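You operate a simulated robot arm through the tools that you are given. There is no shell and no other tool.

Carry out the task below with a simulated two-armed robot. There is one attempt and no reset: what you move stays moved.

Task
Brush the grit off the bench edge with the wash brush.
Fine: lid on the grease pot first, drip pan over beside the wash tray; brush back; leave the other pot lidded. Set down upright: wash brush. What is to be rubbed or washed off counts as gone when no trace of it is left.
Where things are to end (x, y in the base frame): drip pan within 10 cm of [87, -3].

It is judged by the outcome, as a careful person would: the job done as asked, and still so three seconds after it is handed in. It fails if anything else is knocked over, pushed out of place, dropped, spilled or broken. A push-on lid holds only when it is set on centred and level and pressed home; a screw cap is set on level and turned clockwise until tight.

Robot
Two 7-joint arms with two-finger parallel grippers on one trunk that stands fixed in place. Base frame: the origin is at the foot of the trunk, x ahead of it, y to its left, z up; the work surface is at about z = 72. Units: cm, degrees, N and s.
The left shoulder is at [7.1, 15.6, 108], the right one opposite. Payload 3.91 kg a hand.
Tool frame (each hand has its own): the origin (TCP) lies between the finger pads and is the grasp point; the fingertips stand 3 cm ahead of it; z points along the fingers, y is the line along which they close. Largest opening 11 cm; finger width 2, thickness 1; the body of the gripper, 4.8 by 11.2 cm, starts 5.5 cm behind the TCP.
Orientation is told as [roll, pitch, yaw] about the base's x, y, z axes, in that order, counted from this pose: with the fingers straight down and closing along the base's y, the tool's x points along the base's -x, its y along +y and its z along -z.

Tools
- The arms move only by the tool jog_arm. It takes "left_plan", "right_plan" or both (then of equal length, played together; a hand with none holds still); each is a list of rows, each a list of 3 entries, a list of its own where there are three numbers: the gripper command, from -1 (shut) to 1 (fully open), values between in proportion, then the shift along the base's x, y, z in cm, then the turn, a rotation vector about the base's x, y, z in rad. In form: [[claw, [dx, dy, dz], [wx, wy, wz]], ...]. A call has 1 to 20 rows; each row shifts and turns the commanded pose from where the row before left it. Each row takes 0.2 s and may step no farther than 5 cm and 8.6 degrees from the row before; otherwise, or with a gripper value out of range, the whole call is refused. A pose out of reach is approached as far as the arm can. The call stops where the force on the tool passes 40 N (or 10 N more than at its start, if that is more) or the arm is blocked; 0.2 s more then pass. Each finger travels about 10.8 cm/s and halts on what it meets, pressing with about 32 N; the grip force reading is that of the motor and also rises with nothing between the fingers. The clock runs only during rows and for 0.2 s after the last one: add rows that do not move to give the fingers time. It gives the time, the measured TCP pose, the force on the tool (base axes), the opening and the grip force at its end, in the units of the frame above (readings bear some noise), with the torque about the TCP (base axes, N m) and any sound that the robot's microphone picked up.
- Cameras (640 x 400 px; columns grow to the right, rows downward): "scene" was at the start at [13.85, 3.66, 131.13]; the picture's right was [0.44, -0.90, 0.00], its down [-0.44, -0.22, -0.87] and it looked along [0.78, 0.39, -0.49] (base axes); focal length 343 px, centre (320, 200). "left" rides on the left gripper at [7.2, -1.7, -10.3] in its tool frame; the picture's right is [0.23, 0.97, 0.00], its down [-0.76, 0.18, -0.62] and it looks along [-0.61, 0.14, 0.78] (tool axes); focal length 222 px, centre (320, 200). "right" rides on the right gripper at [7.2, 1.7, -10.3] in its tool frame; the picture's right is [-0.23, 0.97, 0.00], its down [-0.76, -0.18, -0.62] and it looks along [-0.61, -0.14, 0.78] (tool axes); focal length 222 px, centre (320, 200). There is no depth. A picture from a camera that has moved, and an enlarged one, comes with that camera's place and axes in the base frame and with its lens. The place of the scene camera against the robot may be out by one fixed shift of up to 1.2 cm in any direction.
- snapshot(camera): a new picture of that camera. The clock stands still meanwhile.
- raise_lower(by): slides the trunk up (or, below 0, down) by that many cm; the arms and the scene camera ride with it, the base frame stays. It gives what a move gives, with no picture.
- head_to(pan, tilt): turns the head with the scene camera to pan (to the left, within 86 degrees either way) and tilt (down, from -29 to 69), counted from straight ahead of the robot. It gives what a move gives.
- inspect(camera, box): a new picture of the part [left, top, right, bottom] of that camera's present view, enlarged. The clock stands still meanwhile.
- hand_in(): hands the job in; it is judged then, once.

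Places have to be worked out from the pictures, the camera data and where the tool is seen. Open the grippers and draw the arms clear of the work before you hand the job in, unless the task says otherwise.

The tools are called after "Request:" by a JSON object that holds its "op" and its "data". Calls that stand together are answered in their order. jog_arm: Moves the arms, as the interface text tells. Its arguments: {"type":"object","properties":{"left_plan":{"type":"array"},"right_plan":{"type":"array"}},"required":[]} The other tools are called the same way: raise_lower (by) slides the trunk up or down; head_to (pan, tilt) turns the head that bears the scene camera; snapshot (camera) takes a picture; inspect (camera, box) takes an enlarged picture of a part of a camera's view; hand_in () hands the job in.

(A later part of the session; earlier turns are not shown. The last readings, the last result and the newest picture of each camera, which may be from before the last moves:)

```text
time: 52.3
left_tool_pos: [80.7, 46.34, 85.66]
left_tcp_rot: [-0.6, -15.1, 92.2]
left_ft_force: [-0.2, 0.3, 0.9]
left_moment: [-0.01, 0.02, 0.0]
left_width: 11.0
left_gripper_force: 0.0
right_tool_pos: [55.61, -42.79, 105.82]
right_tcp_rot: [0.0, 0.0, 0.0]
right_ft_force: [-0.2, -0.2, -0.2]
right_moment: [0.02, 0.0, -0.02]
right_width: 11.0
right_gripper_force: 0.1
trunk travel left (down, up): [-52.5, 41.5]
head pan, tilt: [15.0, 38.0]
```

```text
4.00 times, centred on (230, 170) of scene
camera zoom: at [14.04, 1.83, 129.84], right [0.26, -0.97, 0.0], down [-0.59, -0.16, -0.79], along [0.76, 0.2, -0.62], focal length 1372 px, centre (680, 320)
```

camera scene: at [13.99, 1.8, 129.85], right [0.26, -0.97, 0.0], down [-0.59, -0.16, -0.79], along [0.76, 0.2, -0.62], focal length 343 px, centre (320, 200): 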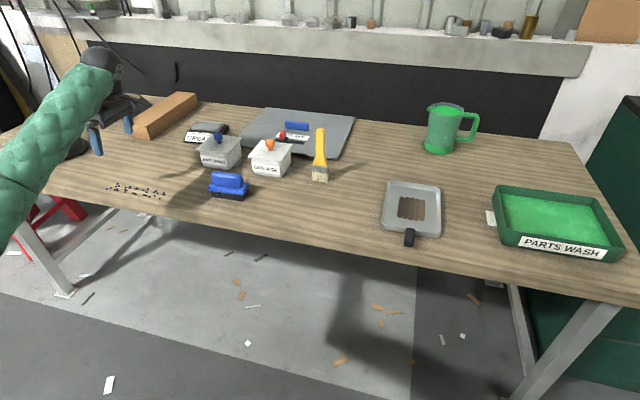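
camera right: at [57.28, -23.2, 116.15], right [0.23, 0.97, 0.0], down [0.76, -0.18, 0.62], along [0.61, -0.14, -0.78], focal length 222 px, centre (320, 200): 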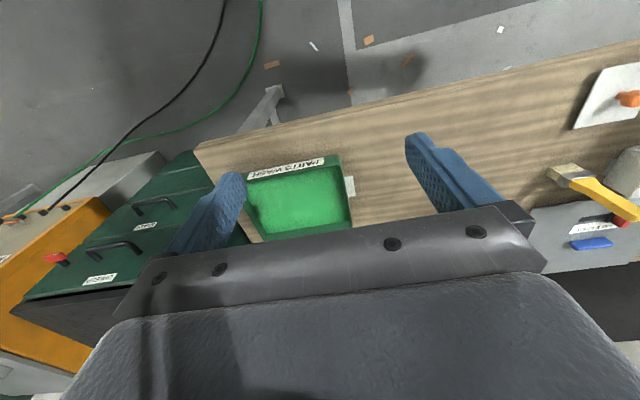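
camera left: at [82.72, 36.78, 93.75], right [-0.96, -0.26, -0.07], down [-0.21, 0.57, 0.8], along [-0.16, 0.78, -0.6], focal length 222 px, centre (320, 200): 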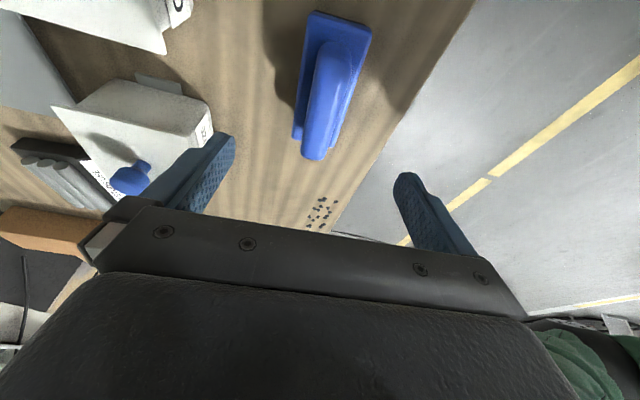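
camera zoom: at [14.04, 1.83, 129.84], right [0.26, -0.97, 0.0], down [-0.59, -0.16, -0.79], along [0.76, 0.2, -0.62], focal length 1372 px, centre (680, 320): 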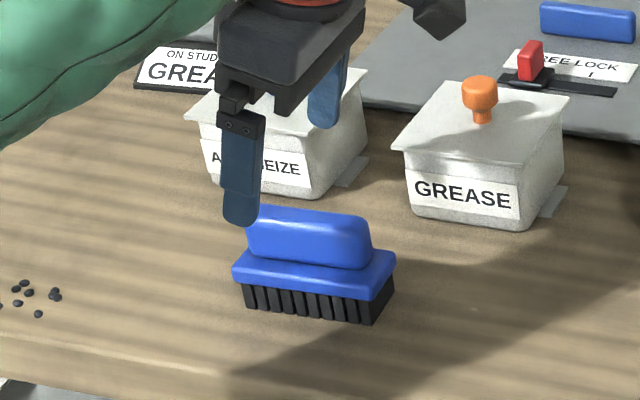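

The handle lies between the fingers at x≈80.8. I lower to TCP z≈79.8 and close on it.

Request:
{"op": "jog_arm", "data": {"left_plan": [[0.3, [0.05, 0, -2.5], [0, 0, 0]], [0.3, [0, 0, -2.4], [0, 0, 0]], [0.3, [0, 0, -0.9], [0, 0, 0]], [0.3, [0, 0, 0], [0, 0, 0]]]}}

Request:
{"op": "inspect", "data": {"camera": "scene", "box": [190, 140, 290, 220]}}

Request:
{"op": "snapshot", "data": {"camera": "left"}}

```text
time: 53.3
left_tool_pos: [80.86, 46.31, 79.74]
left_tcp_rot: [-0.6, -15.1, 92.3]
left_ft_force: [-0.1, -0.8, 1.8]
left_moment: [0.04, 0.02, 0.0]
left_width: 7.15
left_gripper_force: 0.1
right_tool_pos: [55.56, -42.83, 105.78]
right_tcp_rot: [0.0, -0.1, 0.1]
right_ft_force: [-0.8, -0.4, 0.1]
right_moment: [0.0, -0.02, -0.01]
right_width: 10.99
right_gripper_force: 0.0
trunk travel left (down, up): [-52.5, 41.5]
head pan, tilt: [15.0, 38.0]
```

```text
5.00 times, centred on (240, 180) of scene
camera zoom: at [14.05, 1.81, 129.84], right [0.26, -0.97, 0.0], down [-0.59, -0.16, -0.79], along [0.76, 0.2, -0.62], focal length 1715 px, centre (720, 300)
```

zoom: 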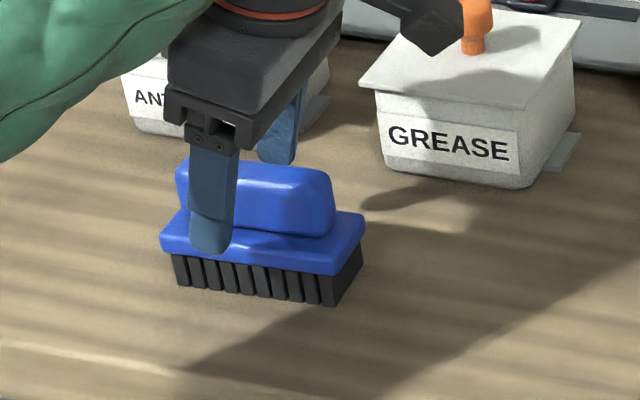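

```text
taken
camera left: at [82.77, 36.8, 87.93], right [-0.96, -0.26, -0.07], down [-0.21, 0.57, 0.8], along [-0.17, 0.78, -0.6], focal length 222 px, centre (320, 200)
```

left: 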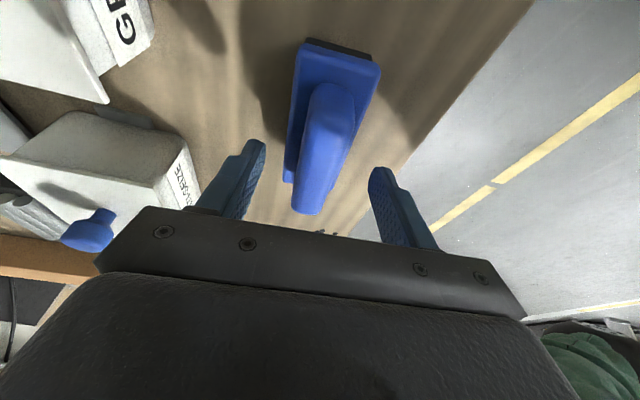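

Everything lines up. I close on the handle.

Request:
{"op": "jog_arm", "data": {"left_plan": [[-0.2, [0, 0, 0], [0, 0, 0]], [-0.4, [0, 0, 0], [0, 0, 0]], [-1, [0, 0, 0], [0, 0, 0]], [-1, [0, 0, 0], [0, 0, 0]], [-1, [0, 0, 0], [0, 0, 0]]]}}

Request:
{"op": "inspect", "data": {"camera": "scene", "box": [190, 140, 290, 220]}}

Request:
{"op": "snapshot", "data": {"camera": "left"}}

```text
time: 54.5
left_tool_pos: [80.83, 46.29, 79.75]
left_tcp_rot: [-0.5, -15.2, 92.3]
left_ft_force: [-0.3, 0.6, -0.2]
left_moment: [0.05, 0.01, 0.0]
left_width: 2.34
left_gripper_force: 31.8
right_tool_pos: [55.49, -42.91, 105.81]
right_tcp_rot: [-0.1, 0.0, 0.0]
right_ft_force: [-0.6, 0.4, 0.8]
right_moment: [-0.01, 0.0, -0.04]
right_width: 10.97
right_gripper_force: 0.0
trunk travel left (down, up): [-52.5, 41.5]
head pan, tilt: [15.0, 38.0]
```

```text
5.00 times, centred on (240, 180) of scene
camera zoom: at [14.06, 1.82, 129.83], right [0.26, -0.97, 0.0], down [-0.6, -0.16, -0.79], along [0.76, 0.2, -0.62], focal length 1715 px, centre (720, 300)
```

zoom: 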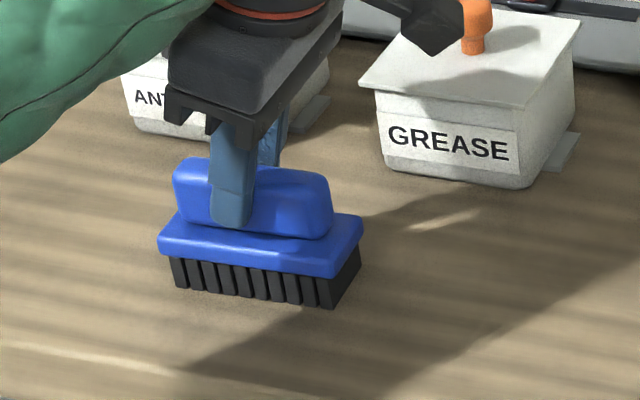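

```text
taken
camera left: at [82.78, 36.78, 87.93], right [-0.96, -0.26, -0.07], down [-0.21, 0.57, 0.8], along [-0.17, 0.78, -0.6], focal length 222 px, centre (320, 200)
```

left: 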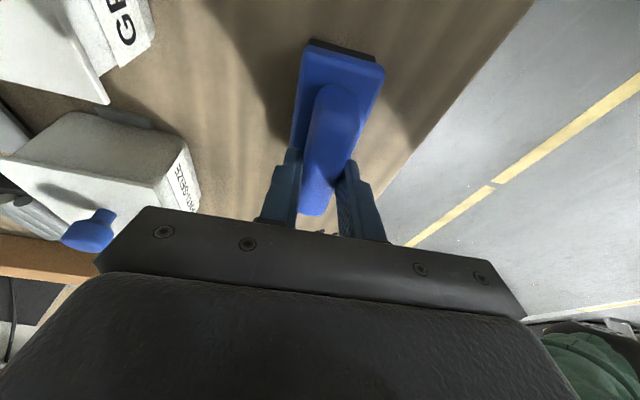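

The brush is held (2.34 cm). I lift it, square it to the bench edge, and carry it to just behind the right-hand part of the grit (y≈67.5).

Request:
{"op": "jog_arm", "data": {"left_plan": [[-1, [0, 0, 2], [0, 0, 0]], [-1, [0, 0, 3], [0, 0, -0.038]], [-1, [0, 4.2, 0], [0, 0, 0]], [-1, [0, 4.2, 0], [0, 0, 0]], [-1, [0, 4.2, 0], [0, 0, 0]], [-1, [0, 4.2, 0], [0, 0, 0]], [-1, [0, 4.2, 0], [0, 0, 0]], [-1, [0, 0, 0], [0, 0, 0]]]}}

Request:
{"op": "snapshot", "data": {"camera": "left"}}

Request:
{"op": "inspect", "data": {"camera": "scene", "box": [90, 120, 250, 220]}}

```text
time: 56.3
left_tool_pos: [80.59, 67.5, 84.97]
left_tcp_rot: [-0.6, -15.0, 90.1]
left_ft_force: [-0.1, 0.0, 0.0]
left_moment: [0.0, 0.01, 0.0]
left_width: 2.35
left_gripper_force: 32.5
right_tool_pos: [55.54, -42.81, 105.81]
right_tcp_rot: [0.1, -0.1, 0.0]
right_ft_force: [-1.4, 0.0, -0.2]
right_moment: [0.03, 0.0, 0.02]
right_width: 11.0
right_gripper_force: 0.1
trunk travel left (down, up): [-52.5, 41.5]
head pan, tilt: [15.0, 38.0]
```

```text
taken
camera left: at [82.28, 57.76, 92.96], right [-0.97, -0.22, -0.07], down [-0.18, 0.57, 0.8], along [-0.14, 0.79, -0.6], focal length 222 px, centre (320, 200)
```

left: 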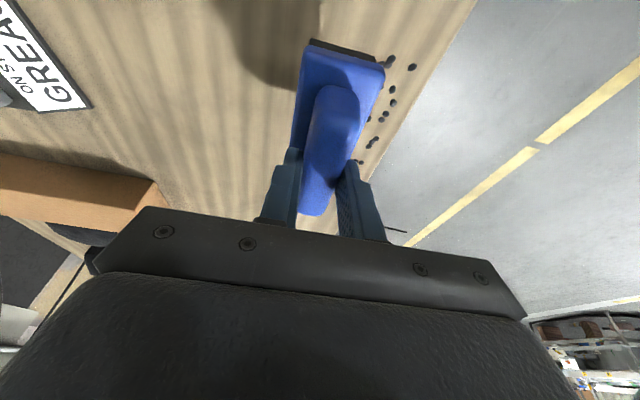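

```text
4.00 times, centred on (170, 170) of scene
camera zoom: at [14.06, 1.78, 129.83], right [0.26, -0.97, 0.0], down [-0.6, -0.16, -0.79], along [0.76, 0.2, -0.62], focal length 1372 px, centre (920, 320)
```

zoom: 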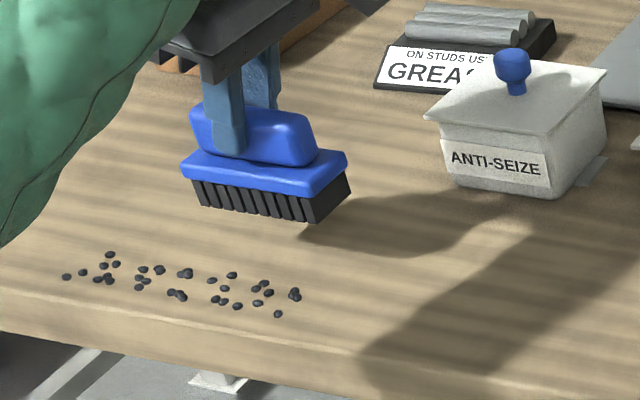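

The brush hangs level just inboard of the grit. I lower it onto the bench behind the grit and feel for light contact.

Request:
{"op": "jog_arm", "data": {"left_plan": [[-1, [0.3, 0, -2.5], [0, 0, 0]], [-1, [0, 0, -2.0], [0, 0, 0]], [-1, [0, 0, -0.4], [0, 0, 0]], [-1, [0, 0, -0.15], [0, 0, 0]], [-1, [0, 0, 0], [0, 0, 0]]]}}

Request:
{"op": "inspect", "data": {"camera": "scene", "box": [90, 120, 250, 220]}}

```text
time: 57.5
left_tool_pos: [81.16, 67.4, 79.67]
left_tcp_rot: [-0.6, -15.1, 90.1]
left_ft_force: [0.7, 0.5, 2.2]
left_moment: [0.1, 0.02, -0.02]
left_width: 2.35
left_gripper_force: 31.4
right_tool_pos: [55.61, -42.89, 105.95]
right_tcp_rot: [0.0, 0.0, 0.0]
right_ft_force: [-0.1, -0.5, 0.0]
right_moment: [-0.02, -0.01, 0.04]
right_width: 11.01
right_gripper_force: 0.0
trunk travel left (down, up): [-52.5, 41.5]
head pan, tilt: [15.0, 38.0]
```

```text
4.00 times, centred on (170, 170) of scene
camera zoom: at [14.05, 1.81, 129.84], right [0.26, -0.97, 0.0], down [-0.59, -0.16, -0.79], along [0.76, 0.2, -0.62], focal length 1372 px, centre (920, 320)
```

zoom: 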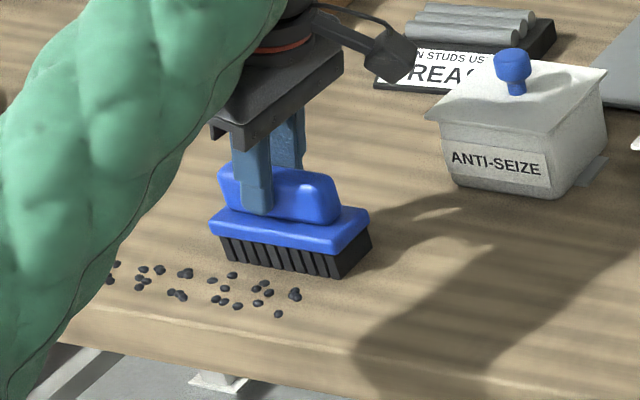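

Light contact (2 N). Now I sweep slowly toward the edge and over it.

Request:
{"op": "jog_arm", "data": {"left_plan": [[-1, [-0.8, 0, -0.03], [0, 0, 0]], [-1, [-1.0, 0, 0], [0, 0, 0]], [-1, [-1.0, 0, 0], [0, 0, 0]], [-1, [-1.0, 0, 0], [0, 0, 0]], [-1, [-1.0, 0, 0], [0, 0, 0]], [-1, [-1.0, 0, 0], [0, 0, 0]], [-1, [0, 0, 0], [0, 0, 0]]]}}

Request:
{"op": "inspect", "data": {"camera": "scene", "box": [90, 120, 250, 240]}}

Request:
{"op": "snapshot", "data": {"camera": "left"}}

```text
time: 59.1
left_tool_pos: [75.3, 67.37, 79.82]
left_tcp_rot: [-0.6, -15.1, 90.0]
left_ft_force: [1.4, 0.3, 5.5]
left_moment: [0.04, 0.0, -0.02]
left_width: 2.33
left_gripper_force: 32.1
right_tool_pos: [55.49, -42.86, 105.67]
right_tcp_rot: [0.0, 0.0, 0.1]
right_ft_force: [-0.6, 0.1, 0.2]
right_moment: [-0.01, -0.01, 0.01]
right_width: 10.99
right_gripper_force: 0.1
trunk travel left (down, up): [-52.5, 41.5]
head pan, tilt: [15.0, 38.0]
```

```text
3.33 times, centred on (170, 180) of scene
camera zoom: at [14.04, 1.79, 129.84], right [0.26, -0.97, 0.0], down [-0.59, -0.16, -0.79], along [0.76, 0.2, -0.62], focal length 1143 px, centre (820, 267)
```

zoom: 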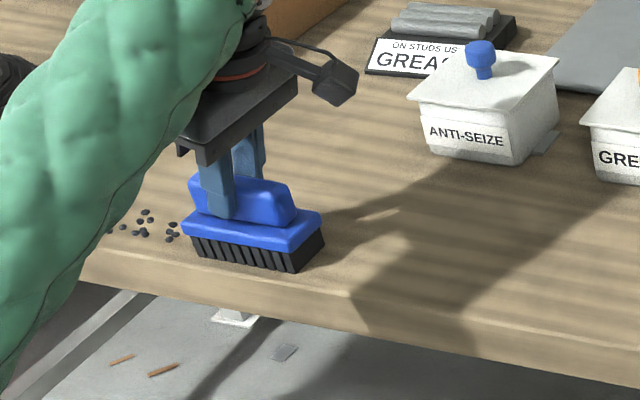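

```text
taken
camera left: at [76.87, 57.7, 87.91], right [-0.97, -0.22, -0.07], down [-0.18, 0.57, 0.8], along [-0.14, 0.79, -0.6], focal length 222 px, centre (320, 200)
```

left: 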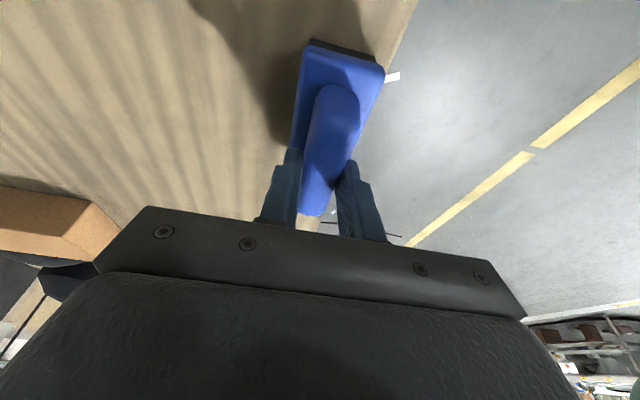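

The grit in that lane is gone from in front of the brush. I continue the stroke over the edge and then lift.

Request:
{"op": "jog_arm", "data": {"left_plan": [[-1, [-1.0, 0, 0], [0, 0, 0]], [-1, [-1.0, 0, 0], [0, 0, 0]], [-1, [-1.0, 0, 0.05], [0, 0, 0]], [-1, [-1.2, 0, 0.05], [0, 0, 0]], [-1, [-1.2, 0, 0.05], [0, 0, 0]], [-1, [-1.2, 0, 0], [0, 0, 0]], [-1, [0, 0, 2], [0, 0, 0]], [-1, [0, 0, 3], [0, 0, 0]], [-1, [0, 0, 0], [0, 0, 0]]]}}

Request:
{"op": "snapshot", "data": {"camera": "scene"}}

Request:
{"op": "inspect", "data": {"camera": "scene", "box": [90, 140, 250, 260]}}

Request:
{"op": "snapshot", "data": {"camera": "left"}}

```text
time: 61.1
left_tool_pos: [68.8, 67.41, 84.95]
left_tcp_rot: [-0.7, -15.0, 90.1]
left_ft_force: [-0.5, -0.5, -2.5]
left_moment: [0.04, 0.02, 0.0]
left_width: 2.35
left_gripper_force: 32.4
right_tool_pos: [55.58, -42.86, 105.83]
right_tcp_rot: [0.0, 0.0, 0.0]
right_ft_force: [0.4, -0.5, 0.4]
right_moment: [0.04, 0.0, 0.01]
right_width: 10.98
right_gripper_force: 0.0
trunk travel left (down, up): [-52.5, 41.5]
head pan, tilt: [15.0, 38.0]
```

```text
taken
camera scene: at [14.09, 1.86, 129.82], right [0.26, -0.97, 0.0], down [-0.6, -0.16, -0.79], along [0.76, 0.2, -0.62], focal length 343 px, centre (320, 200)
```

scene: 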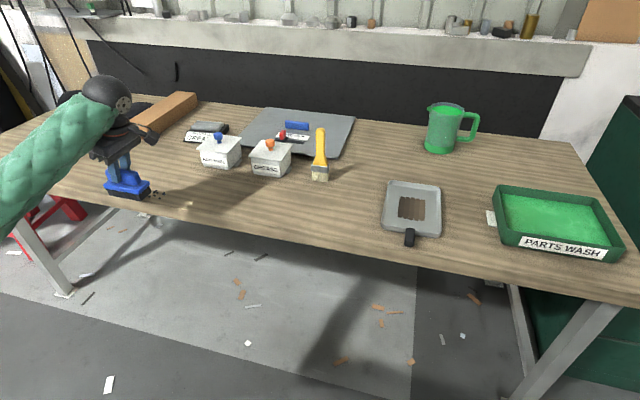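

```text
3.33 times, centred on (170, 200) of scene
camera zoom: at [14.09, 1.86, 129.82], right [0.26, -0.97, 0.0], down [-0.6, -0.16, -0.79], along [0.76, 0.2, -0.62], focal length 1143 px, centre (820, 200)
```

zoom: 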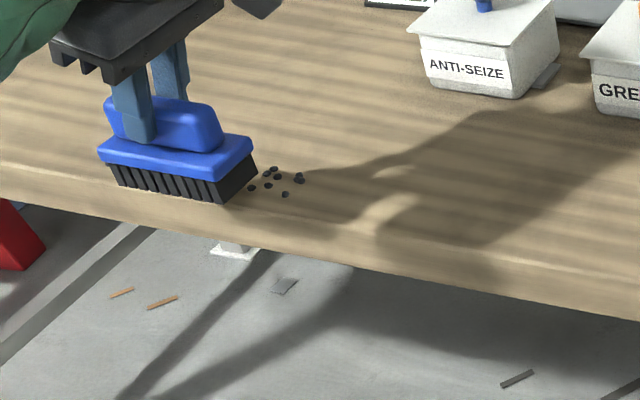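

```text
taken
camera left: at [70.38, 57.75, 93.08], right [-0.97, -0.22, -0.07], down [-0.18, 0.57, 0.8], along [-0.14, 0.79, -0.6], focal length 222 px, centre (320, 200)
```

left: 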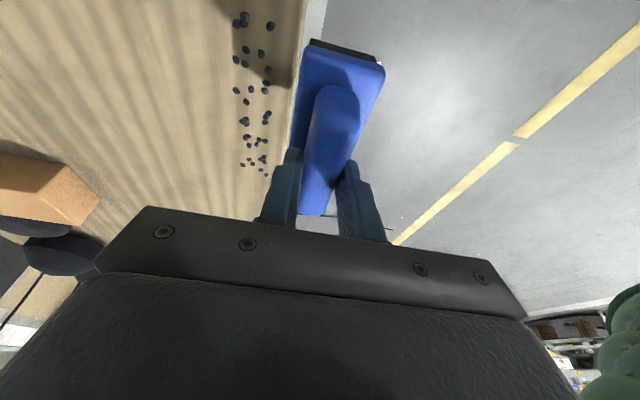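

The grit still shows behind the brush. I look closely at whether any of it has been removed or moved compared to before.

Request:
{"op": "inspect", "data": {"camera": "left", "box": [200, 0, 320, 190]}}

Request:
{"op": "inspect", "data": {"camera": "scene", "box": [130, 170, 190, 210]}}

```text
2.11 times, centred on (260, 95) of left
camera zoom: at [70.38, 57.75, 93.08], right [-0.97, -0.22, -0.07], down [-0.18, 0.57, 0.8], along [-0.14, 0.79, -0.6], focal length 468 px, centre (446, 421)
```

zoom: 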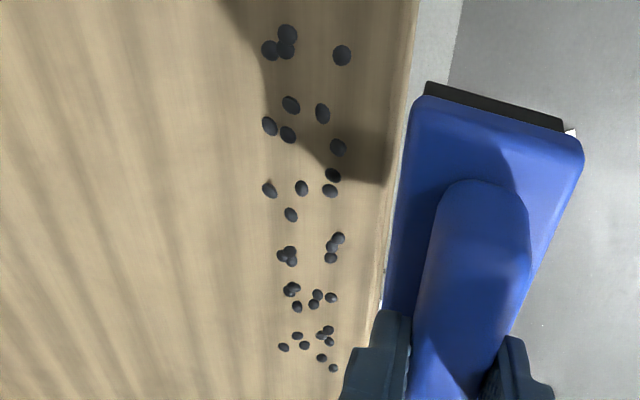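

```text
10.00 times, centred on (160, 190) of scene
camera zoom: at [14.09, 1.86, 129.82], right [0.26, -0.97, 0.0], down [-0.6, -0.16, -0.79], along [0.76, 0.2, -0.62], focal length 3429 px, centre (1920, 300)
```

zoom: 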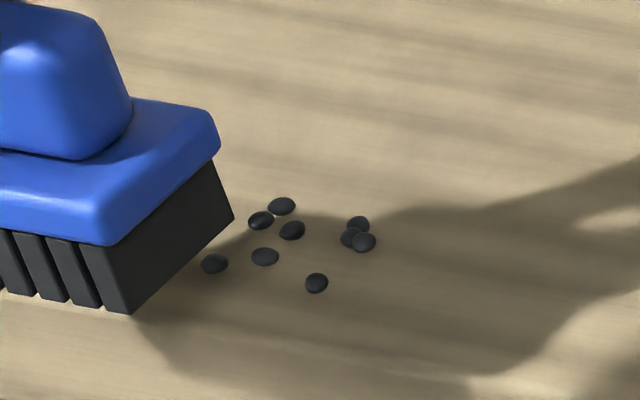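

All specks are unchanged and unmoved, so they behave like clinging dirt: a light drag at ~5 N isn't enough. I repeat the stroke with firmer pressure (~12–15 N) to see if it takes.

Request:
{"op": "jog_arm", "data": {"left_plan": [[-1, [4, 0, 0], [0, 0, 0]], [-1, [4, 0, 0], [0, 0, 0]], [-1, [3.8, 0, 0], [0, 0, 0]], [-1, [0, 0, -2.7], [0, 0, 0]], [-1, [0, 0, -2], [0, 0, 0]], [-1, [0, 0, -0.5], [0, 0, 0]], [-1, [0, 0, -0.1], [0, 0, 0]], [-1, [0, 0, 0], [0, 0, 0]]]}}

```text
time: 62.9
left_tool_pos: [80.47, 67.34, 79.7]
left_tcp_rot: [-0.7, -15.1, 90.1]
left_ft_force: [4.2, 0.5, 12.4]
left_moment: [-0.13, -0.06, 0.08]
left_width: 2.36
left_gripper_force: 32.4
right_tool_pos: [55.49, -43.0, 105.9]
right_tcp_rot: [0.0, 0.0, 0.1]
right_ft_force: [0.2, 0.2, -0.1]
right_moment: [-0.02, 0.0, 0.01]
right_width: 11.01
right_gripper_force: 0.1
trunk travel left (down, up): [-52.5, 41.5]
head pan, tilt: [15.0, 38.0]
```

Pressing at about 12 N now. I sweep to the edge and lift to inspect.

Request:
{"op": "jog_arm", "data": {"left_plan": [[-1, [-0.8, 0, 0], [0, 0, 0]], [-1, [-1.0, 0, 0], [0, 0, 0]], [-1, [-1.0, 0, 0], [0, 0, 0]], [-1, [-1.0, 0, 0], [0, 0, 0]], [-1, [-1.0, 0, 0], [0, 0, 0]], [-1, [-1.0, 0, 0], [0, 0, 0]], [-1, [-1.0, 0, 0], [0, 0, 0]]]}}

Request:
{"op": "jog_arm", "data": {"left_plan": [[-1, [-1.0, 0, 0], [0, 0, 0]], [-1, [-1.0, 0, 0.1], [0, 0, 0]], [-1, [-1.2, 0, 0.1], [0, 0, 0]], [-1, [-1.2, 0, 0.05], [0, 0, 0]], [-1, [-1.0, 0, 0], [0, 0, 0]], [-1, [0, 0, 2], [0, 0, 0]], [-1, [0, 0, 3], [0, 0, 0]], [-1, [0, 0, 0], [0, 0, 0]]]}}

Request:
{"op": "inspect", "data": {"camera": "left", "box": [200, 0, 320, 190]}}

Request:
{"op": "inspect", "data": {"camera": "scene", "box": [90, 140, 250, 260]}}

```text
time: 64.5
left_tool_pos: [73.6, 67.29, 79.84]
left_tcp_rot: [-0.6, -15.1, 90.1]
left_ft_force: [4.9, -0.4, 17.7]
left_moment: [0.11, -0.04, 0.01]
left_width: 2.36
left_gripper_force: 32.1
right_tool_pos: [55.46, -42.86, 105.88]
right_tcp_rot: [0.0, 0.1, 0.0]
right_ft_force: [0.3, 1.1, 0.4]
right_moment: [-0.03, -0.01, -0.03]
right_width: 11.01
right_gripper_force: 0.0
trunk travel left (down, up): [-52.5, 41.5]
head pan, tilt: [15.0, 38.0]
```

```text
time: 66.3
left_tool_pos: [68.35, 67.33, 84.72]
left_tcp_rot: [-0.5, -15.0, 90.1]
left_ft_force: [0.0, 0.2, -1.6]
left_moment: [0.0, 0.03, -0.02]
left_width: 2.34
left_gripper_force: 31.9
right_tool_pos: [55.67, -42.8, 105.87]
right_tcp_rot: [0.0, 0.0, 0.0]
right_ft_force: [0.7, -0.7, -0.6]
right_moment: [0.02, 0.0, -0.01]
right_width: 11.01
right_gripper_force: 0.1
trunk travel left (down, up): [-52.5, 41.5]
head pan, tilt: [15.0, 38.0]
```

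```text
2.11 times, centred on (260, 95) of left
camera zoom: at [69.95, 57.7, 92.87], right [-0.97, -0.22, -0.07], down [-0.18, 0.57, 0.8], along [-0.14, 0.79, -0.6], focal length 468 px, centre (446, 421)
```

zoom: 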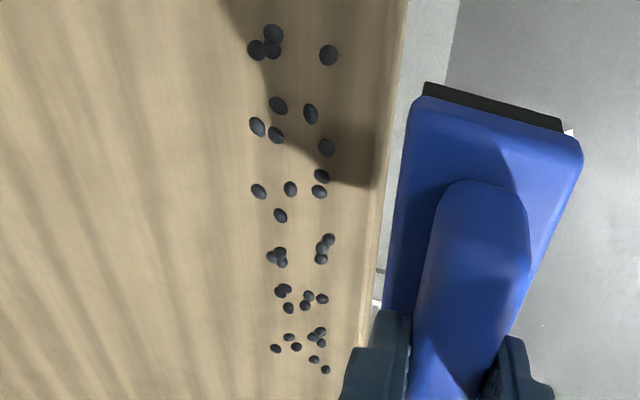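

```text
3.33 times, centred on (170, 200) of scene
camera zoom: at [14.09, 1.86, 129.82], right [0.26, -0.97, 0.0], down [-0.6, -0.16, -0.79], along [0.76, 0.2, -0.62], focal length 1143 px, centre (820, 200)
```

zoom: 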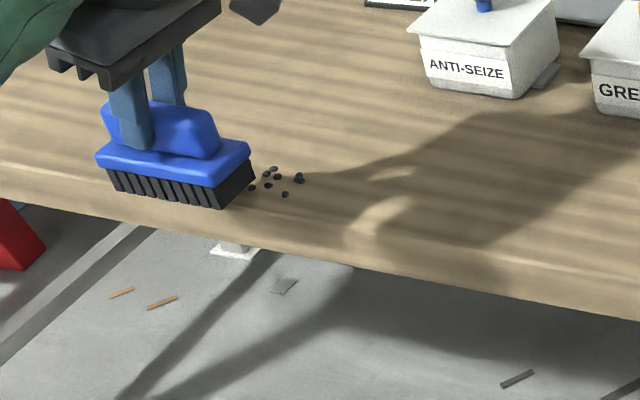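

No change with firmer single sweeps. Maybe it needs repeated rubbing, so I scrub back and forth over this lane at moderate pressure and look again.

Request:
{"op": "jog_arm", "data": {"left_plan": [[-1, [4, 0, 0], [0, 0, 0]], [-1, [4, 0, 0], [0, 0, 0]], [-1, [2.2, 0, 0], [0, 0, 0]], [-1, [0, 0, -2.7], [0, 0, 0]], [-1, [0, 0, -2], [0, 0, 0]], [-1, [0, 0, -0.5], [0, 0, 0]], [-1, [-2, 0, 0], [0, 0, 0]], [-1, [-2, 0, 0], [0, 0, 0]], [-1, [-2, 0, 0], [0, 0, 0]], [-1, [2, 0, 0], [0, 0, 0]], [-1, [2, 0, 0], [0, 0, 0]], [-1, [2, 0, 0], [0, 0, 0]], [-1, [-2, 0, 0], [0, 0, 0]], [-1, [-2, 0, 0], [0, 0, 0]], [-1, [-2, 0, 0], [0, 0, 0]], [-1, [2, 0, 0], [0, 0, 0]], [-1, [2, 0, 0], [0, 0, 0]], [-1, [2, 0, 0], [0, 0, 0]]]}}

Request:
{"op": "jog_arm", "data": {"left_plan": [[-1, [-2, 0, 0], [0, 0, 0]], [-1, [-2, 0, 0], [0, 0, 0]], [-1, [-2, 0, 0], [0, 0, 0]], [-1, [2, 0, 0], [0, 0, 0]], [-1, [2, 0, 0], [0, 0, 0]], [-1, [2, 0, 0], [0, 0, 0]], [-1, [-2, 0, 0], [0, 0, 0]], [-1, [-2, 0, 0], [0, 0, 0]], [-1, [-2, 0, 0], [0, 0, 0]], [-1, [-2, 0, 0.2], [0, 0, 0]], [-1, [-2.5, 0, 0.2], [0, 0, 0]], [-1, [0, 0, 2], [0, 0, 0]], [-1, [0, 0, 3], [0, 0, 0]], [-1, [0, 0, 0], [0, 0, 0]]]}}

Request:
{"op": "inspect", "data": {"camera": "left", "box": [200, 0, 320, 190]}}

Request:
{"op": "inspect", "data": {"camera": "scene", "box": [90, 140, 250, 260]}}

```text
time: 70.1
left_tool_pos: [78.45, 67.26, 79.67]
left_tcp_rot: [-0.7, -15.1, 90.1]
left_ft_force: [-1.2, -0.7, 7.9]
left_moment: [-0.17, 0.16, 0.01]
left_width: 2.34
left_gripper_force: 32.2
right_tool_pos: [55.56, -42.86, 105.78]
right_tcp_rot: [0.1, 0.0, 0.1]
right_ft_force: [-0.1, 0.5, -0.7]
right_moment: [0.01, 0.0, 0.03]
right_width: 10.99
right_gripper_force: 0.0
trunk travel left (down, up): [-52.5, 41.5]
head pan, tilt: [15.0, 38.0]
```

```text
time: 73.1
left_tool_pos: [67.98, 67.45, 84.97]
left_tcp_rot: [-0.5, -15.1, 90.0]
left_ft_force: [0.1, -0.1, -1.0]
left_moment: [0.01, -0.03, 0.02]
left_width: 2.36
left_gripper_force: 31.8
right_tool_pos: [55.73, -42.9, 105.81]
right_tcp_rot: [-0.1, -0.1, 0.0]
right_ft_force: [0.4, 0.2, 0.4]
right_moment: [0.0, 0.0, 0.02]
right_width: 11.0
right_gripper_force: 0.0
trunk travel left (down, up): [-52.5, 41.5]
head pan, tilt: [15.0, 38.0]
```

```text
2.11 times, centred on (260, 95) of left
camera zoom: at [69.62, 57.74, 93.17], right [-0.97, -0.22, -0.07], down [-0.18, 0.57, 0.8], along [-0.14, 0.79, -0.6], focal length 468 px, centre (446, 421)
```

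zoom: 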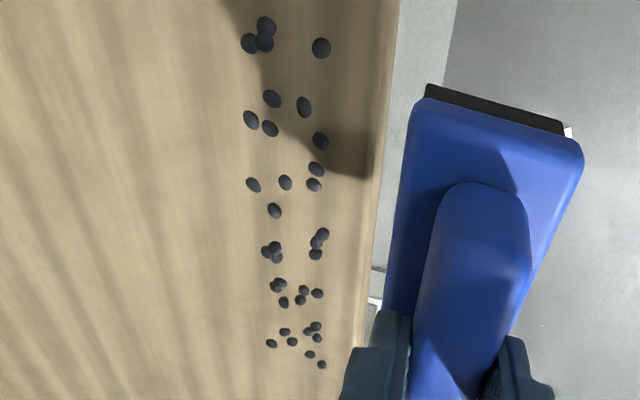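

```text
3.33 times, centred on (170, 200) of scene
camera zoom: at [14.1, 1.86, 129.82], right [0.26, -0.97, 0.0], down [-0.6, -0.16, -0.79], along [0.76, 0.2, -0.62], focal length 1143 px, centre (820, 200)
```

zoom: 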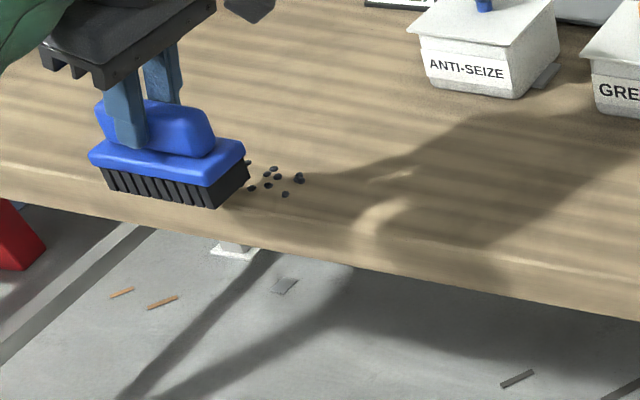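

Nine passes at 5–17 N left every speck untouched, so this blue scrub brush evidently doesn't take the grit; the wash brush is presumably the yellow upright one. I put the blue brush back exactly where it stood.

Request:
{"op": "jog_arm", "data": {"left_plan": [[-1, [4.3, 0, 0], [0, 0, 0]], [-1, [4.3, -1, 0], [0, 0, 0]], [-1, [4.2, -2, 0], [0, 0, 0]], [-1, [0.05, -4.5, 0], [0, 0, 0.038]], [-1, [0, -4.5, 0], [0, 0, 0]], [-1, [0, -4.5, 0], [0, 0, 0]], [-1, [0, -4.6, 0], [0, 0, 0]], [-1, [0, 0, 0], [0, 0, 0]]]}}

Request:
{"op": "inspect", "data": {"camera": "scene", "box": [190, 140, 290, 220]}}

```text
time: 74.9
left_tool_pos: [80.88, 46.22, 85.09]
left_tcp_rot: [-0.6, -15.1, 92.3]
left_ft_force: [-0.2, 0.4, -0.7]
left_moment: [-0.03, -0.03, 0.02]
left_width: 2.35
left_gripper_force: 31.9
right_tool_pos: [55.55, -42.77, 105.77]
right_tcp_rot: [-0.1, 0.0, 0.0]
right_ft_force: [0.4, -0.6, -0.6]
right_moment: [0.0, -0.01, 0.0]
right_width: 11.01
right_gripper_force: 0.0
trunk travel left (down, up): [-52.5, 41.5]
head pan, tilt: [15.0, 38.0]
```

```text
5.00 times, centred on (240, 180) of scene
camera zoom: at [14.04, 1.9, 129.84], right [0.26, -0.97, 0.0], down [-0.59, -0.16, -0.79], along [0.76, 0.2, -0.62], focal length 1715 px, centre (720, 300)
```

zoom: 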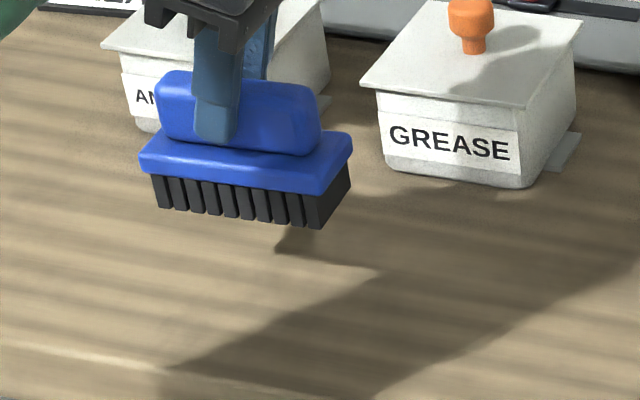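

Aligned over its original spot. I lower it onto the bench in small final steps.

Request:
{"op": "jog_arm", "data": {"left_plan": [[-1, [0, 0.05, -2.5], [0, 0, 0]], [-1, [0, 0, -2.2], [0, 0, 0]], [-1, [0, 0, -0.3], [0, 0, 0]], [-1, [0, 0, -0.2], [0, 0, 0]], [-1, [0, 0, 0], [0, 0, 0]]]}}

```text
time: 76.1
left_tool_pos: [80.85, 46.33, 79.89]
left_tcp_rot: [-0.6, -15.1, 92.3]
left_ft_force: [-0.7, 0.2, -1.8]
left_moment: [-0.02, 0.0, -0.04]
left_width: 2.36
left_gripper_force: 31.4
right_tool_pos: [55.37, -42.9, 105.85]
right_tcp_rot: [0.0, 0.0, 0.0]
right_ft_force: [0.3, -0.9, 0.6]
right_moment: [0.02, 0.01, 0.0]
right_width: 11.01
right_gripper_force: 0.0
trunk travel left (down, up): [-52.5, 41.5]
head pan, tilt: [15.0, 38.0]
```

Request:
{"op": "jog_arm", "data": {"left_plan": [[-1, [0, 0, -0.1], [0, 0, 0]], [-1, [0, 0, -0.1], [0, 0, 0]], [-1, [0, 0, 0], [0, 0, 0]]]}}

```text
time: 76.9
left_tool_pos: [80.79, 46.32, 79.78]
left_tcp_rot: [-0.5, -15.1, 92.3]
left_ft_force: [1.2, 0.7, 5.5]
left_moment: [0.27, 0.01, -0.09]
left_width: 2.35
left_gripper_force: 31.9
right_tool_pos: [55.53, -42.99, 105.77]
right_tcp_rot: [-0.1, 0.0, -0.1]
right_ft_force: [-0.1, -0.7, 0.6]
right_moment: [-0.03, 0.01, 0.02]
right_width: 11.0
right_gripper_force: 0.0
trunk travel left (down, up): [-52.5, 41.5]
head pan, tilt: [15.0, 38.0]
```

The brush is resting on the bench. I open and rise clear of it.

Request:
{"op": "jog_arm", "data": {"left_plan": [[-0.4, [0, 0, 0], [0, 0, 0]], [0, [0, 0, 0], [0, 0, 0]], [0.3, [0, 0, 0], [0, 0, 0]], [0.3, [0, 0, 2], [0, 0, 0]], [0.3, [0, 0, 4], [0, 0, 0]], [0.3, [0, 0, 4], [0, 0, 0]], [0.3, [0, -2, 4], [0, 0, 0]], [1, [0, 0, 0], [0, 0, 0]]]}}

Request:
{"op": "snapshot", "data": {"camera": "left"}}

Request:
{"op": "inspect", "data": {"camera": "scene", "box": [180, 110, 350, 220]}}

```text
time: 78.7
left_tool_pos: [80.85, 44.37, 93.6]
left_tcp_rot: [-0.5, -15.0, 92.3]
left_ft_force: [-0.5, 0.2, -0.5]
left_moment: [0.02, 0.0, 0.02]
left_width: 11.01
left_gripper_force: 0.0
right_tool_pos: [55.7, -42.79, 105.87]
right_tcp_rot: [0.0, 0.0, -0.1]
right_ft_force: [-0.6, -0.1, -0.4]
right_moment: [-0.02, -0.02, 0.01]
right_width: 10.97
right_gripper_force: 0.1
trunk travel left (down, up): [-52.5, 41.5]
head pan, tilt: [15.0, 38.0]
```

```text
taken
camera left: at [82.87, 34.88, 101.73], right [-0.96, -0.26, -0.07], down [-0.21, 0.57, 0.8], along [-0.17, 0.78, -0.6], focal length 222 px, centre (320, 200)
```

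left: 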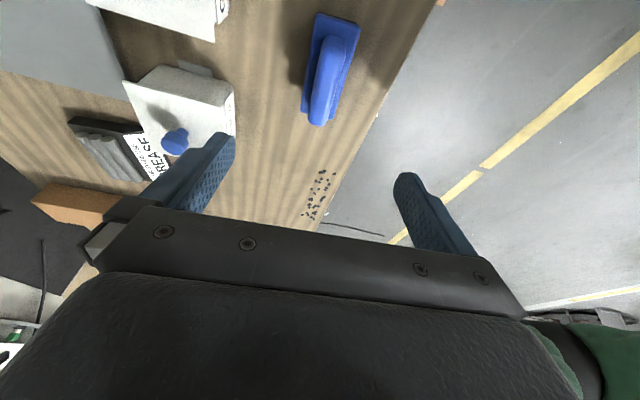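

```text
3.64 times, centred on (265, 165) of scene
camera zoom: at [14.1, 1.93, 129.82], right [0.26, -0.97, 0.0], down [-0.6, -0.16, -0.79], along [0.76, 0.2, -0.62], focal length 1247 px, centre (520, 327)
```

zoom: 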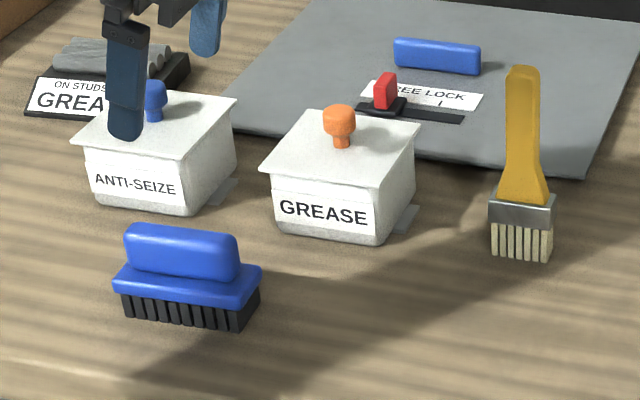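

The blue brush stands back upright in its place. I now move the hand above and behind the yellow brush to measure it.

Request:
{"op": "jog_arm", "data": {"left_plan": [[1, [0, -1, 3], [0, 0, -0.038]], [1, [2.4, -3.7, 0.6], [0, 0, 0]], [1, [2.4, -3.7, 0.6], [0, 0, 0]], [1, [2.4, -3.7, 0.6], [0, 0, 0]], [1, [2.4, -3.7, 0.6], [0, 0, 0]], [1, [2.4, -3.7, 0.6], [0, 0, 0]], [1, [2.4, -3.7, 0.6], [0, 0, 0]], [1, [0, 0, 0], [0, 0, 0]]]}}

Request:
{"op": "snapshot", "data": {"camera": "left"}}

Request:
{"op": "snapshot", "data": {"camera": "scene"}}

```text
time: 80.5
left_tool_pos: [95.3, 21.19, 100.12]
left_tcp_rot: [-0.6, -15.0, 90.1]
left_ft_force: [0.3, 0.0, -0.2]
left_moment: [-0.02, -0.02, 0.03]
left_width: 11.02
left_gripper_force: 0.2
right_tool_pos: [55.47, -42.87, 105.96]
right_tcp_rot: [0.0, 0.0, 0.0]
right_ft_force: [0.1, 0.3, 0.1]
right_moment: [-0.01, -0.05, -0.02]
right_width: 11.02
right_gripper_force: 0.0
trunk travel left (down, up): [-52.5, 41.5]
head pan, tilt: [15.0, 38.0]
```

```text
taken
camera left: at [96.87, 11.61, 108.35], right [-0.97, -0.22, -0.07], down [-0.18, 0.57, 0.8], along [-0.14, 0.79, -0.6], focal length 222 px, centre (320, 200)
```

left: 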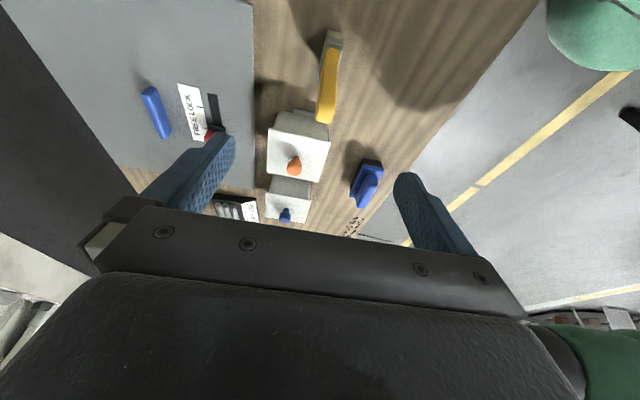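

```text
taken
camera scene: at [14.02, 1.92, 129.84], right [0.26, -0.97, 0.0], down [-0.59, -0.16, -0.79], along [0.76, 0.2, -0.62], focal length 343 px, centre (320, 200)
```

scene: 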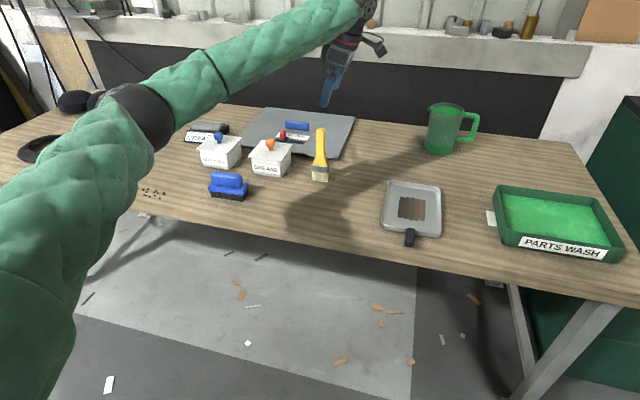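

I enlarge the yellow brush from this side to get its orientation and size.

Request:
{"op": "inspect", "data": {"camera": "left", "box": [280, 10, 390, 140]}}

Request:
{"op": "inspect", "data": {"camera": "scene", "box": [285, 115, 355, 195]}}

```text
3.08 times, centred on (335, 75) of left
camera zoom: at [96.87, 11.61, 108.35], right [-0.97, -0.22, -0.07], down [-0.18, 0.57, 0.8], along [-0.14, 0.79, -0.6], focal length 684 px, centre (274, 585)
```

zoom: 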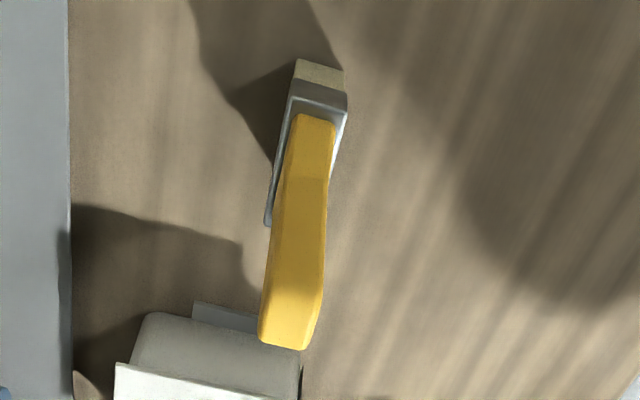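

```text
5.00 times, centred on (320, 155) of scene
camera zoom: at [14.02, 1.92, 129.84], right [0.26, -0.97, 0.0], down [-0.59, -0.16, -0.79], along [0.76, 0.2, -0.62], focal length 1715 px, centre (320, 425)
```

zoom: 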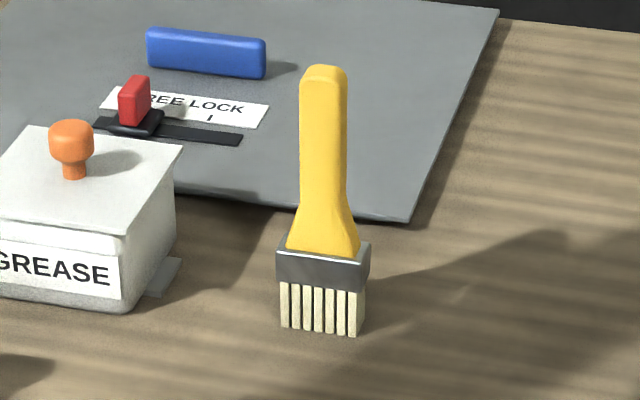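

Yellow brush: centre about (94.8, 23.9), 5.4 cm wide along y, handle about 2×2.8 cm, top z≈88. I align over the handle and come down part way to check.

Request:
{"op": "jog_arm", "data": {"left_plan": [[0.3, [-0.5, 2.4, -2], [0, 0, 0.033]], [0.3, [0, 0, -3], [0, 0, 0]], [0.3, [0, 0, -3], [0, 0, 0]], [0.3, [0, 0, 0], [0, 0, 0]]]}}

Request:
{"op": "snapshot", "data": {"camera": "left"}}

Request:
{"op": "inspect", "data": {"camera": "scene", "box": [270, 90, 370, 200]}}

```text
time: 81.5
left_tool_pos: [94.78, 23.32, 92.24]
left_tcp_rot: [-0.6, -15.1, 92.0]
left_ft_force: [-0.1, -0.5, -0.3]
left_moment: [0.02, 0.01, 0.02]
left_width: 7.13
left_gripper_force: 0.0
right_tool_pos: [55.54, -42.77, 105.83]
right_tcp_rot: [0.0, 0.0, 0.0]
right_ft_force: [0.1, -0.2, 0.0]
right_moment: [0.0, 0.0, 0.01]
right_width: 11.04
right_gripper_force: 0.1
trunk travel left (down, up): [-52.5, 41.5]
head pan, tilt: [15.0, 38.0]
```

```text
taken
camera left: at [96.57, 13.8, 100.49], right [-0.97, -0.25, -0.07], down [-0.2, 0.57, 0.8], along [-0.16, 0.79, -0.6], focal length 222 px, centre (320, 200)
```

left: 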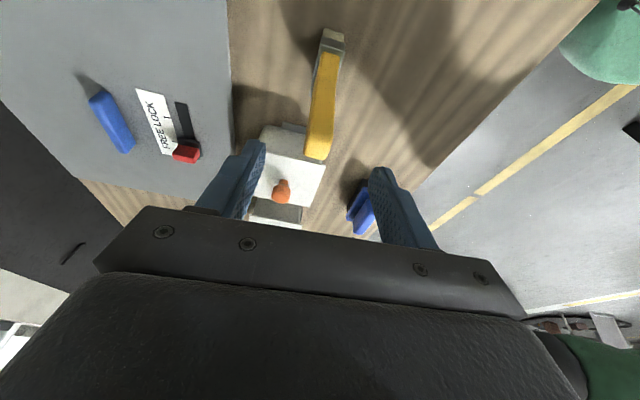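

```text
3.64 times, centred on (320, 145) of scene
camera zoom: at [14.03, 1.76, 129.84], right [0.26, -0.97, 0.0], down [-0.59, -0.16, -0.79], along [0.76, 0.2, -0.62], focal length 1247 px, centre (320, 400)
```

zoom: 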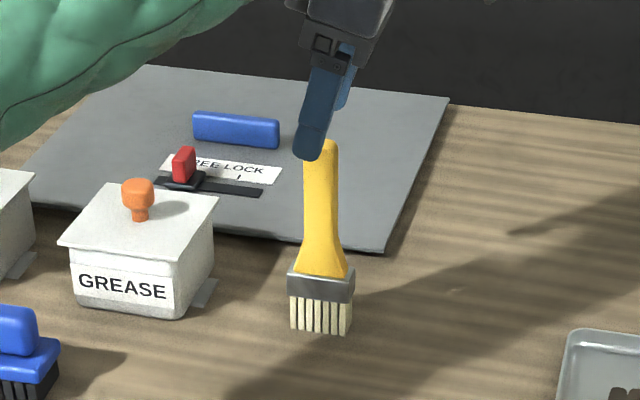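

The handle top is centred between the fingers. I lower to TCP z≈84.8 and close gently on the handle.

Request:
{"op": "jog_arm", "data": {"left_plan": [[0.3, [0, 0.2, -3], [0, 0, 0]], [0.3, [0, 0, -3], [0, 0, 0]], [0.3, [0, 0, -1.4], [0, 0, 0]], [0.3, [0, 0, 0], [0, 0, 0]]]}}

Request:
{"op": "snapshot", "data": {"camera": "left"}}

Request:
{"op": "inspect", "data": {"camera": "scene", "box": [270, 90, 370, 200]}}

```text
time: 82.5
left_tool_pos: [94.88, 23.69, 84.77]
left_tcp_rot: [-0.6, -15.1, 92.0]
left_ft_force: [-0.1, -0.7, 0.3]
left_moment: [0.03, 0.01, -0.02]
left_width: 7.16
left_gripper_force: 0.1
right_tool_pos: [55.52, -42.93, 105.73]
right_tcp_rot: [0.0, 0.1, 0.1]
right_ft_force: [0.3, 0.1, 1.0]
right_moment: [-0.01, 0.0, -0.03]
right_width: 10.99
right_gripper_force: 0.0
trunk travel left (down, up): [-52.5, 41.5]
head pan, tilt: [15.0, 38.0]
```

```text
taken
camera left: at [96.69, 14.11, 92.96], right [-0.97, -0.25, -0.07], down [-0.2, 0.57, 0.8], along [-0.16, 0.78, -0.6], focal length 222 px, centre (320, 200)
```

left: 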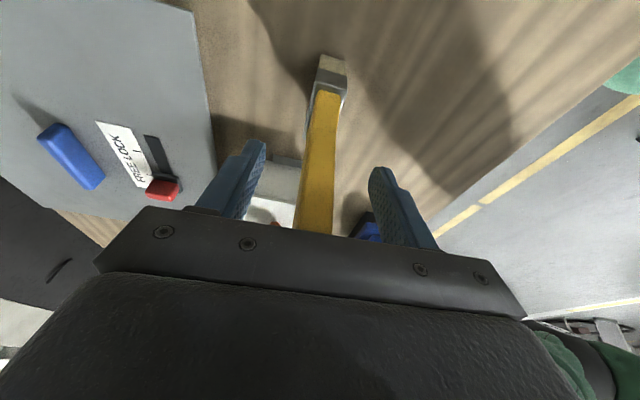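

```text
3.64 times, centred on (320, 145) of scene
camera zoom: at [14.06, 1.79, 129.84], right [0.26, -0.97, 0.0], down [-0.6, -0.16, -0.79], along [0.76, 0.2, -0.62], focal length 1247 px, centre (320, 400)
```

zoom: 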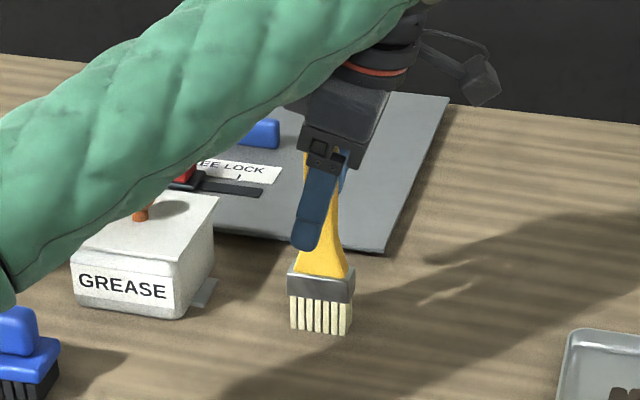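

The handle sits centred between the fingers. I close gently.

Request:
{"op": "jog_arm", "data": {"left_plan": [[0, [0, 0, 0], [0, 0, 0]], [-0.3, [0, 0, 0], [0, 0, 0]], [-0.5, [0, 0, 0], [0, 0, 0]], [-0.6, [0, 0, 0], [0, 0, 0]], [-1, [0, 0, 0], [0, 0, 0]], [-1, [0, 0, 0], [0, 0, 0]], [-1, [0, 0, 0], [0, 0, 0]]]}}

Request:
{"op": "inspect", "data": {"camera": "scene", "box": [270, 90, 370, 200]}}

Request:
{"op": "snapshot", "data": {"camera": "left"}}

```text
time: 84.1
left_tool_pos: [94.77, 23.75, 84.61]
left_tcp_rot: [-0.4, -15.2, 92.0]
left_ft_force: [0.1, -0.2, 0.1]
left_moment: [0.0, 0.05, -0.01]
left_width: 1.78
left_gripper_force: 31.8
right_tool_pos: [55.58, -42.9, 105.76]
right_tcp_rot: [0.0, 0.2, 0.0]
right_ft_force: [-0.9, 0.1, 0.3]
right_moment: [0.02, 0.0, 0.01]
right_width: 11.02
right_gripper_force: 0.0
trunk travel left (down, up): [-52.5, 41.5]
head pan, tilt: [15.0, 38.0]
```

```text
3.64 times, centred on (320, 145) of scene
camera zoom: at [14.07, 1.8, 129.83], right [0.26, -0.97, 0.0], down [-0.6, -0.16, -0.79], along [0.76, 0.2, -0.62], focal length 1247 px, centre (320, 400)
```

zoom: 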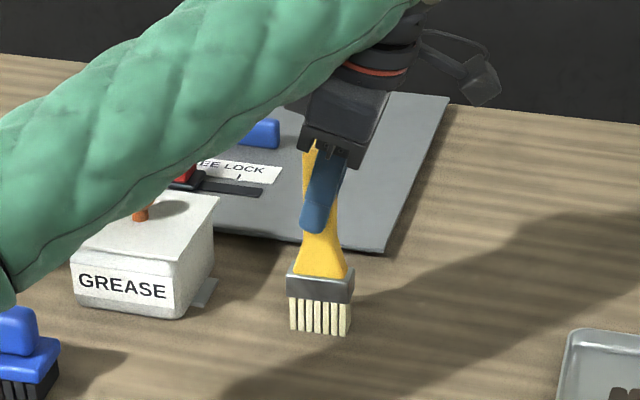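

```text
taken
camera left: at [96.7, 14.1, 92.96], right [-0.97, -0.25, -0.07], down [-0.2, 0.57, 0.8], along [-0.16, 0.78, -0.6], focal length 222 px, centre (320, 200)
```

left: 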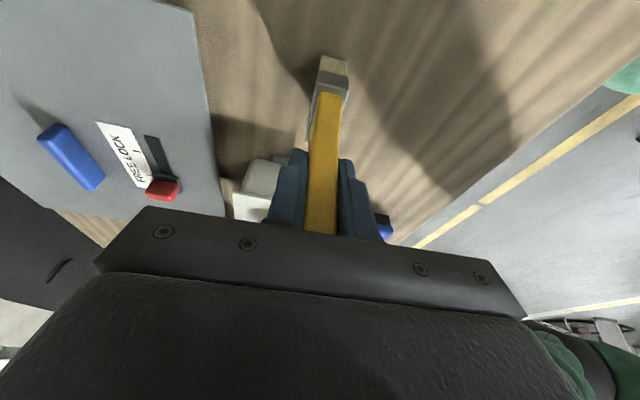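

The yellow brush is held (1.78 cm). I lift it straight up high enough to clear the pots and carry it to behind the grit at y≈65.5.

Request:
{"op": "jog_arm", "data": {"left_plan": [[-1, [0, 0, 2], [0, 0, 0]], [-1, [0, 0, 4], [0, 0, 0]], [-1, [0, 0, 4], [0, 0, 0]], [-1, [0, 0, 4], [0, 0, 0]], [-1, [-1.58, 4.18, 0], [0, 0, -0.035]], [-1, [-1.58, 4.18, 0], [0, 0, 0]], [-1, [-1.58, 4.18, 0], [0, 0, 0]], [-1, [-1.58, 4.18, 0], [0, 0, 0]], [-1, [-1.58, 4.18, 0], [0, 0, 0]], [-1, [-1.58, 4.18, 0], [0, 0, 0]], [-1, [-1.58, 4.18, 0], [0, 0, 0]], [-1, [-1.58, 4.18, 0], [0, 0, 0]], [-1, [-1.58, 4.18, 0], [0, 0, 0]], [-1, [-1.58, 4.18, 0], [0, 0, 0]], [-1, [0, 0, 0], [0, 0, 0]]]}}

Request:
{"op": "snapshot", "data": {"camera": "left"}}

Request:
{"op": "snapshot", "data": {"camera": "scene"}}

```text
time: 87.3
left_tool_pos: [78.98, 65.3, 98.83]
left_tcp_rot: [-0.4, -15.0, 89.9]
left_ft_force: [0.2, -0.3, -1.6]
left_moment: [0.02, 0.0, -0.02]
left_width: 1.78
left_gripper_force: 31.4
right_tool_pos: [55.65, -43.03, 105.72]
right_tcp_rot: [-0.1, 0.0, 0.0]
right_ft_force: [0.2, 0.6, 0.2]
right_moment: [0.06, 0.0, 0.0]
right_width: 11.0
right_gripper_force: 0.1
trunk travel left (down, up): [-52.5, 41.5]
head pan, tilt: [15.0, 38.0]
```

```text
taken
camera left: at [80.57, 55.71, 106.97], right [-0.97, -0.22, -0.07], down [-0.18, 0.57, 0.8], along [-0.13, 0.79, -0.6], focal length 222 px, centre (320, 200)
```

left: 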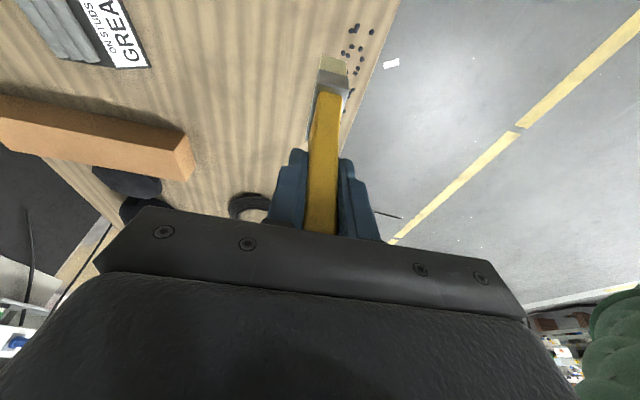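

```text
taken
camera scene: at [14.1, 1.75, 129.83], right [0.26, -0.97, 0.0], down [-0.6, -0.16, -0.79], along [0.76, 0.2, -0.62], focal length 343 px, centre (320, 200)
```

scene: 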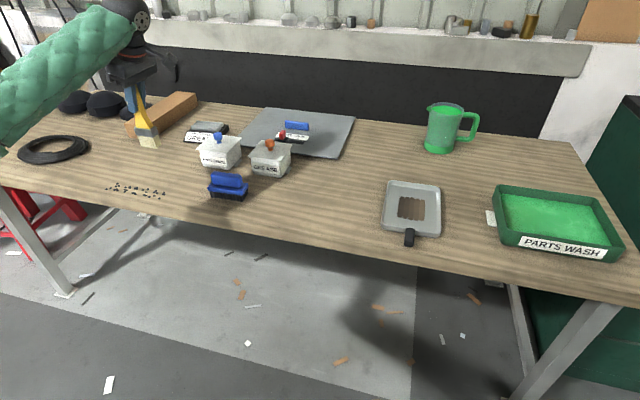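

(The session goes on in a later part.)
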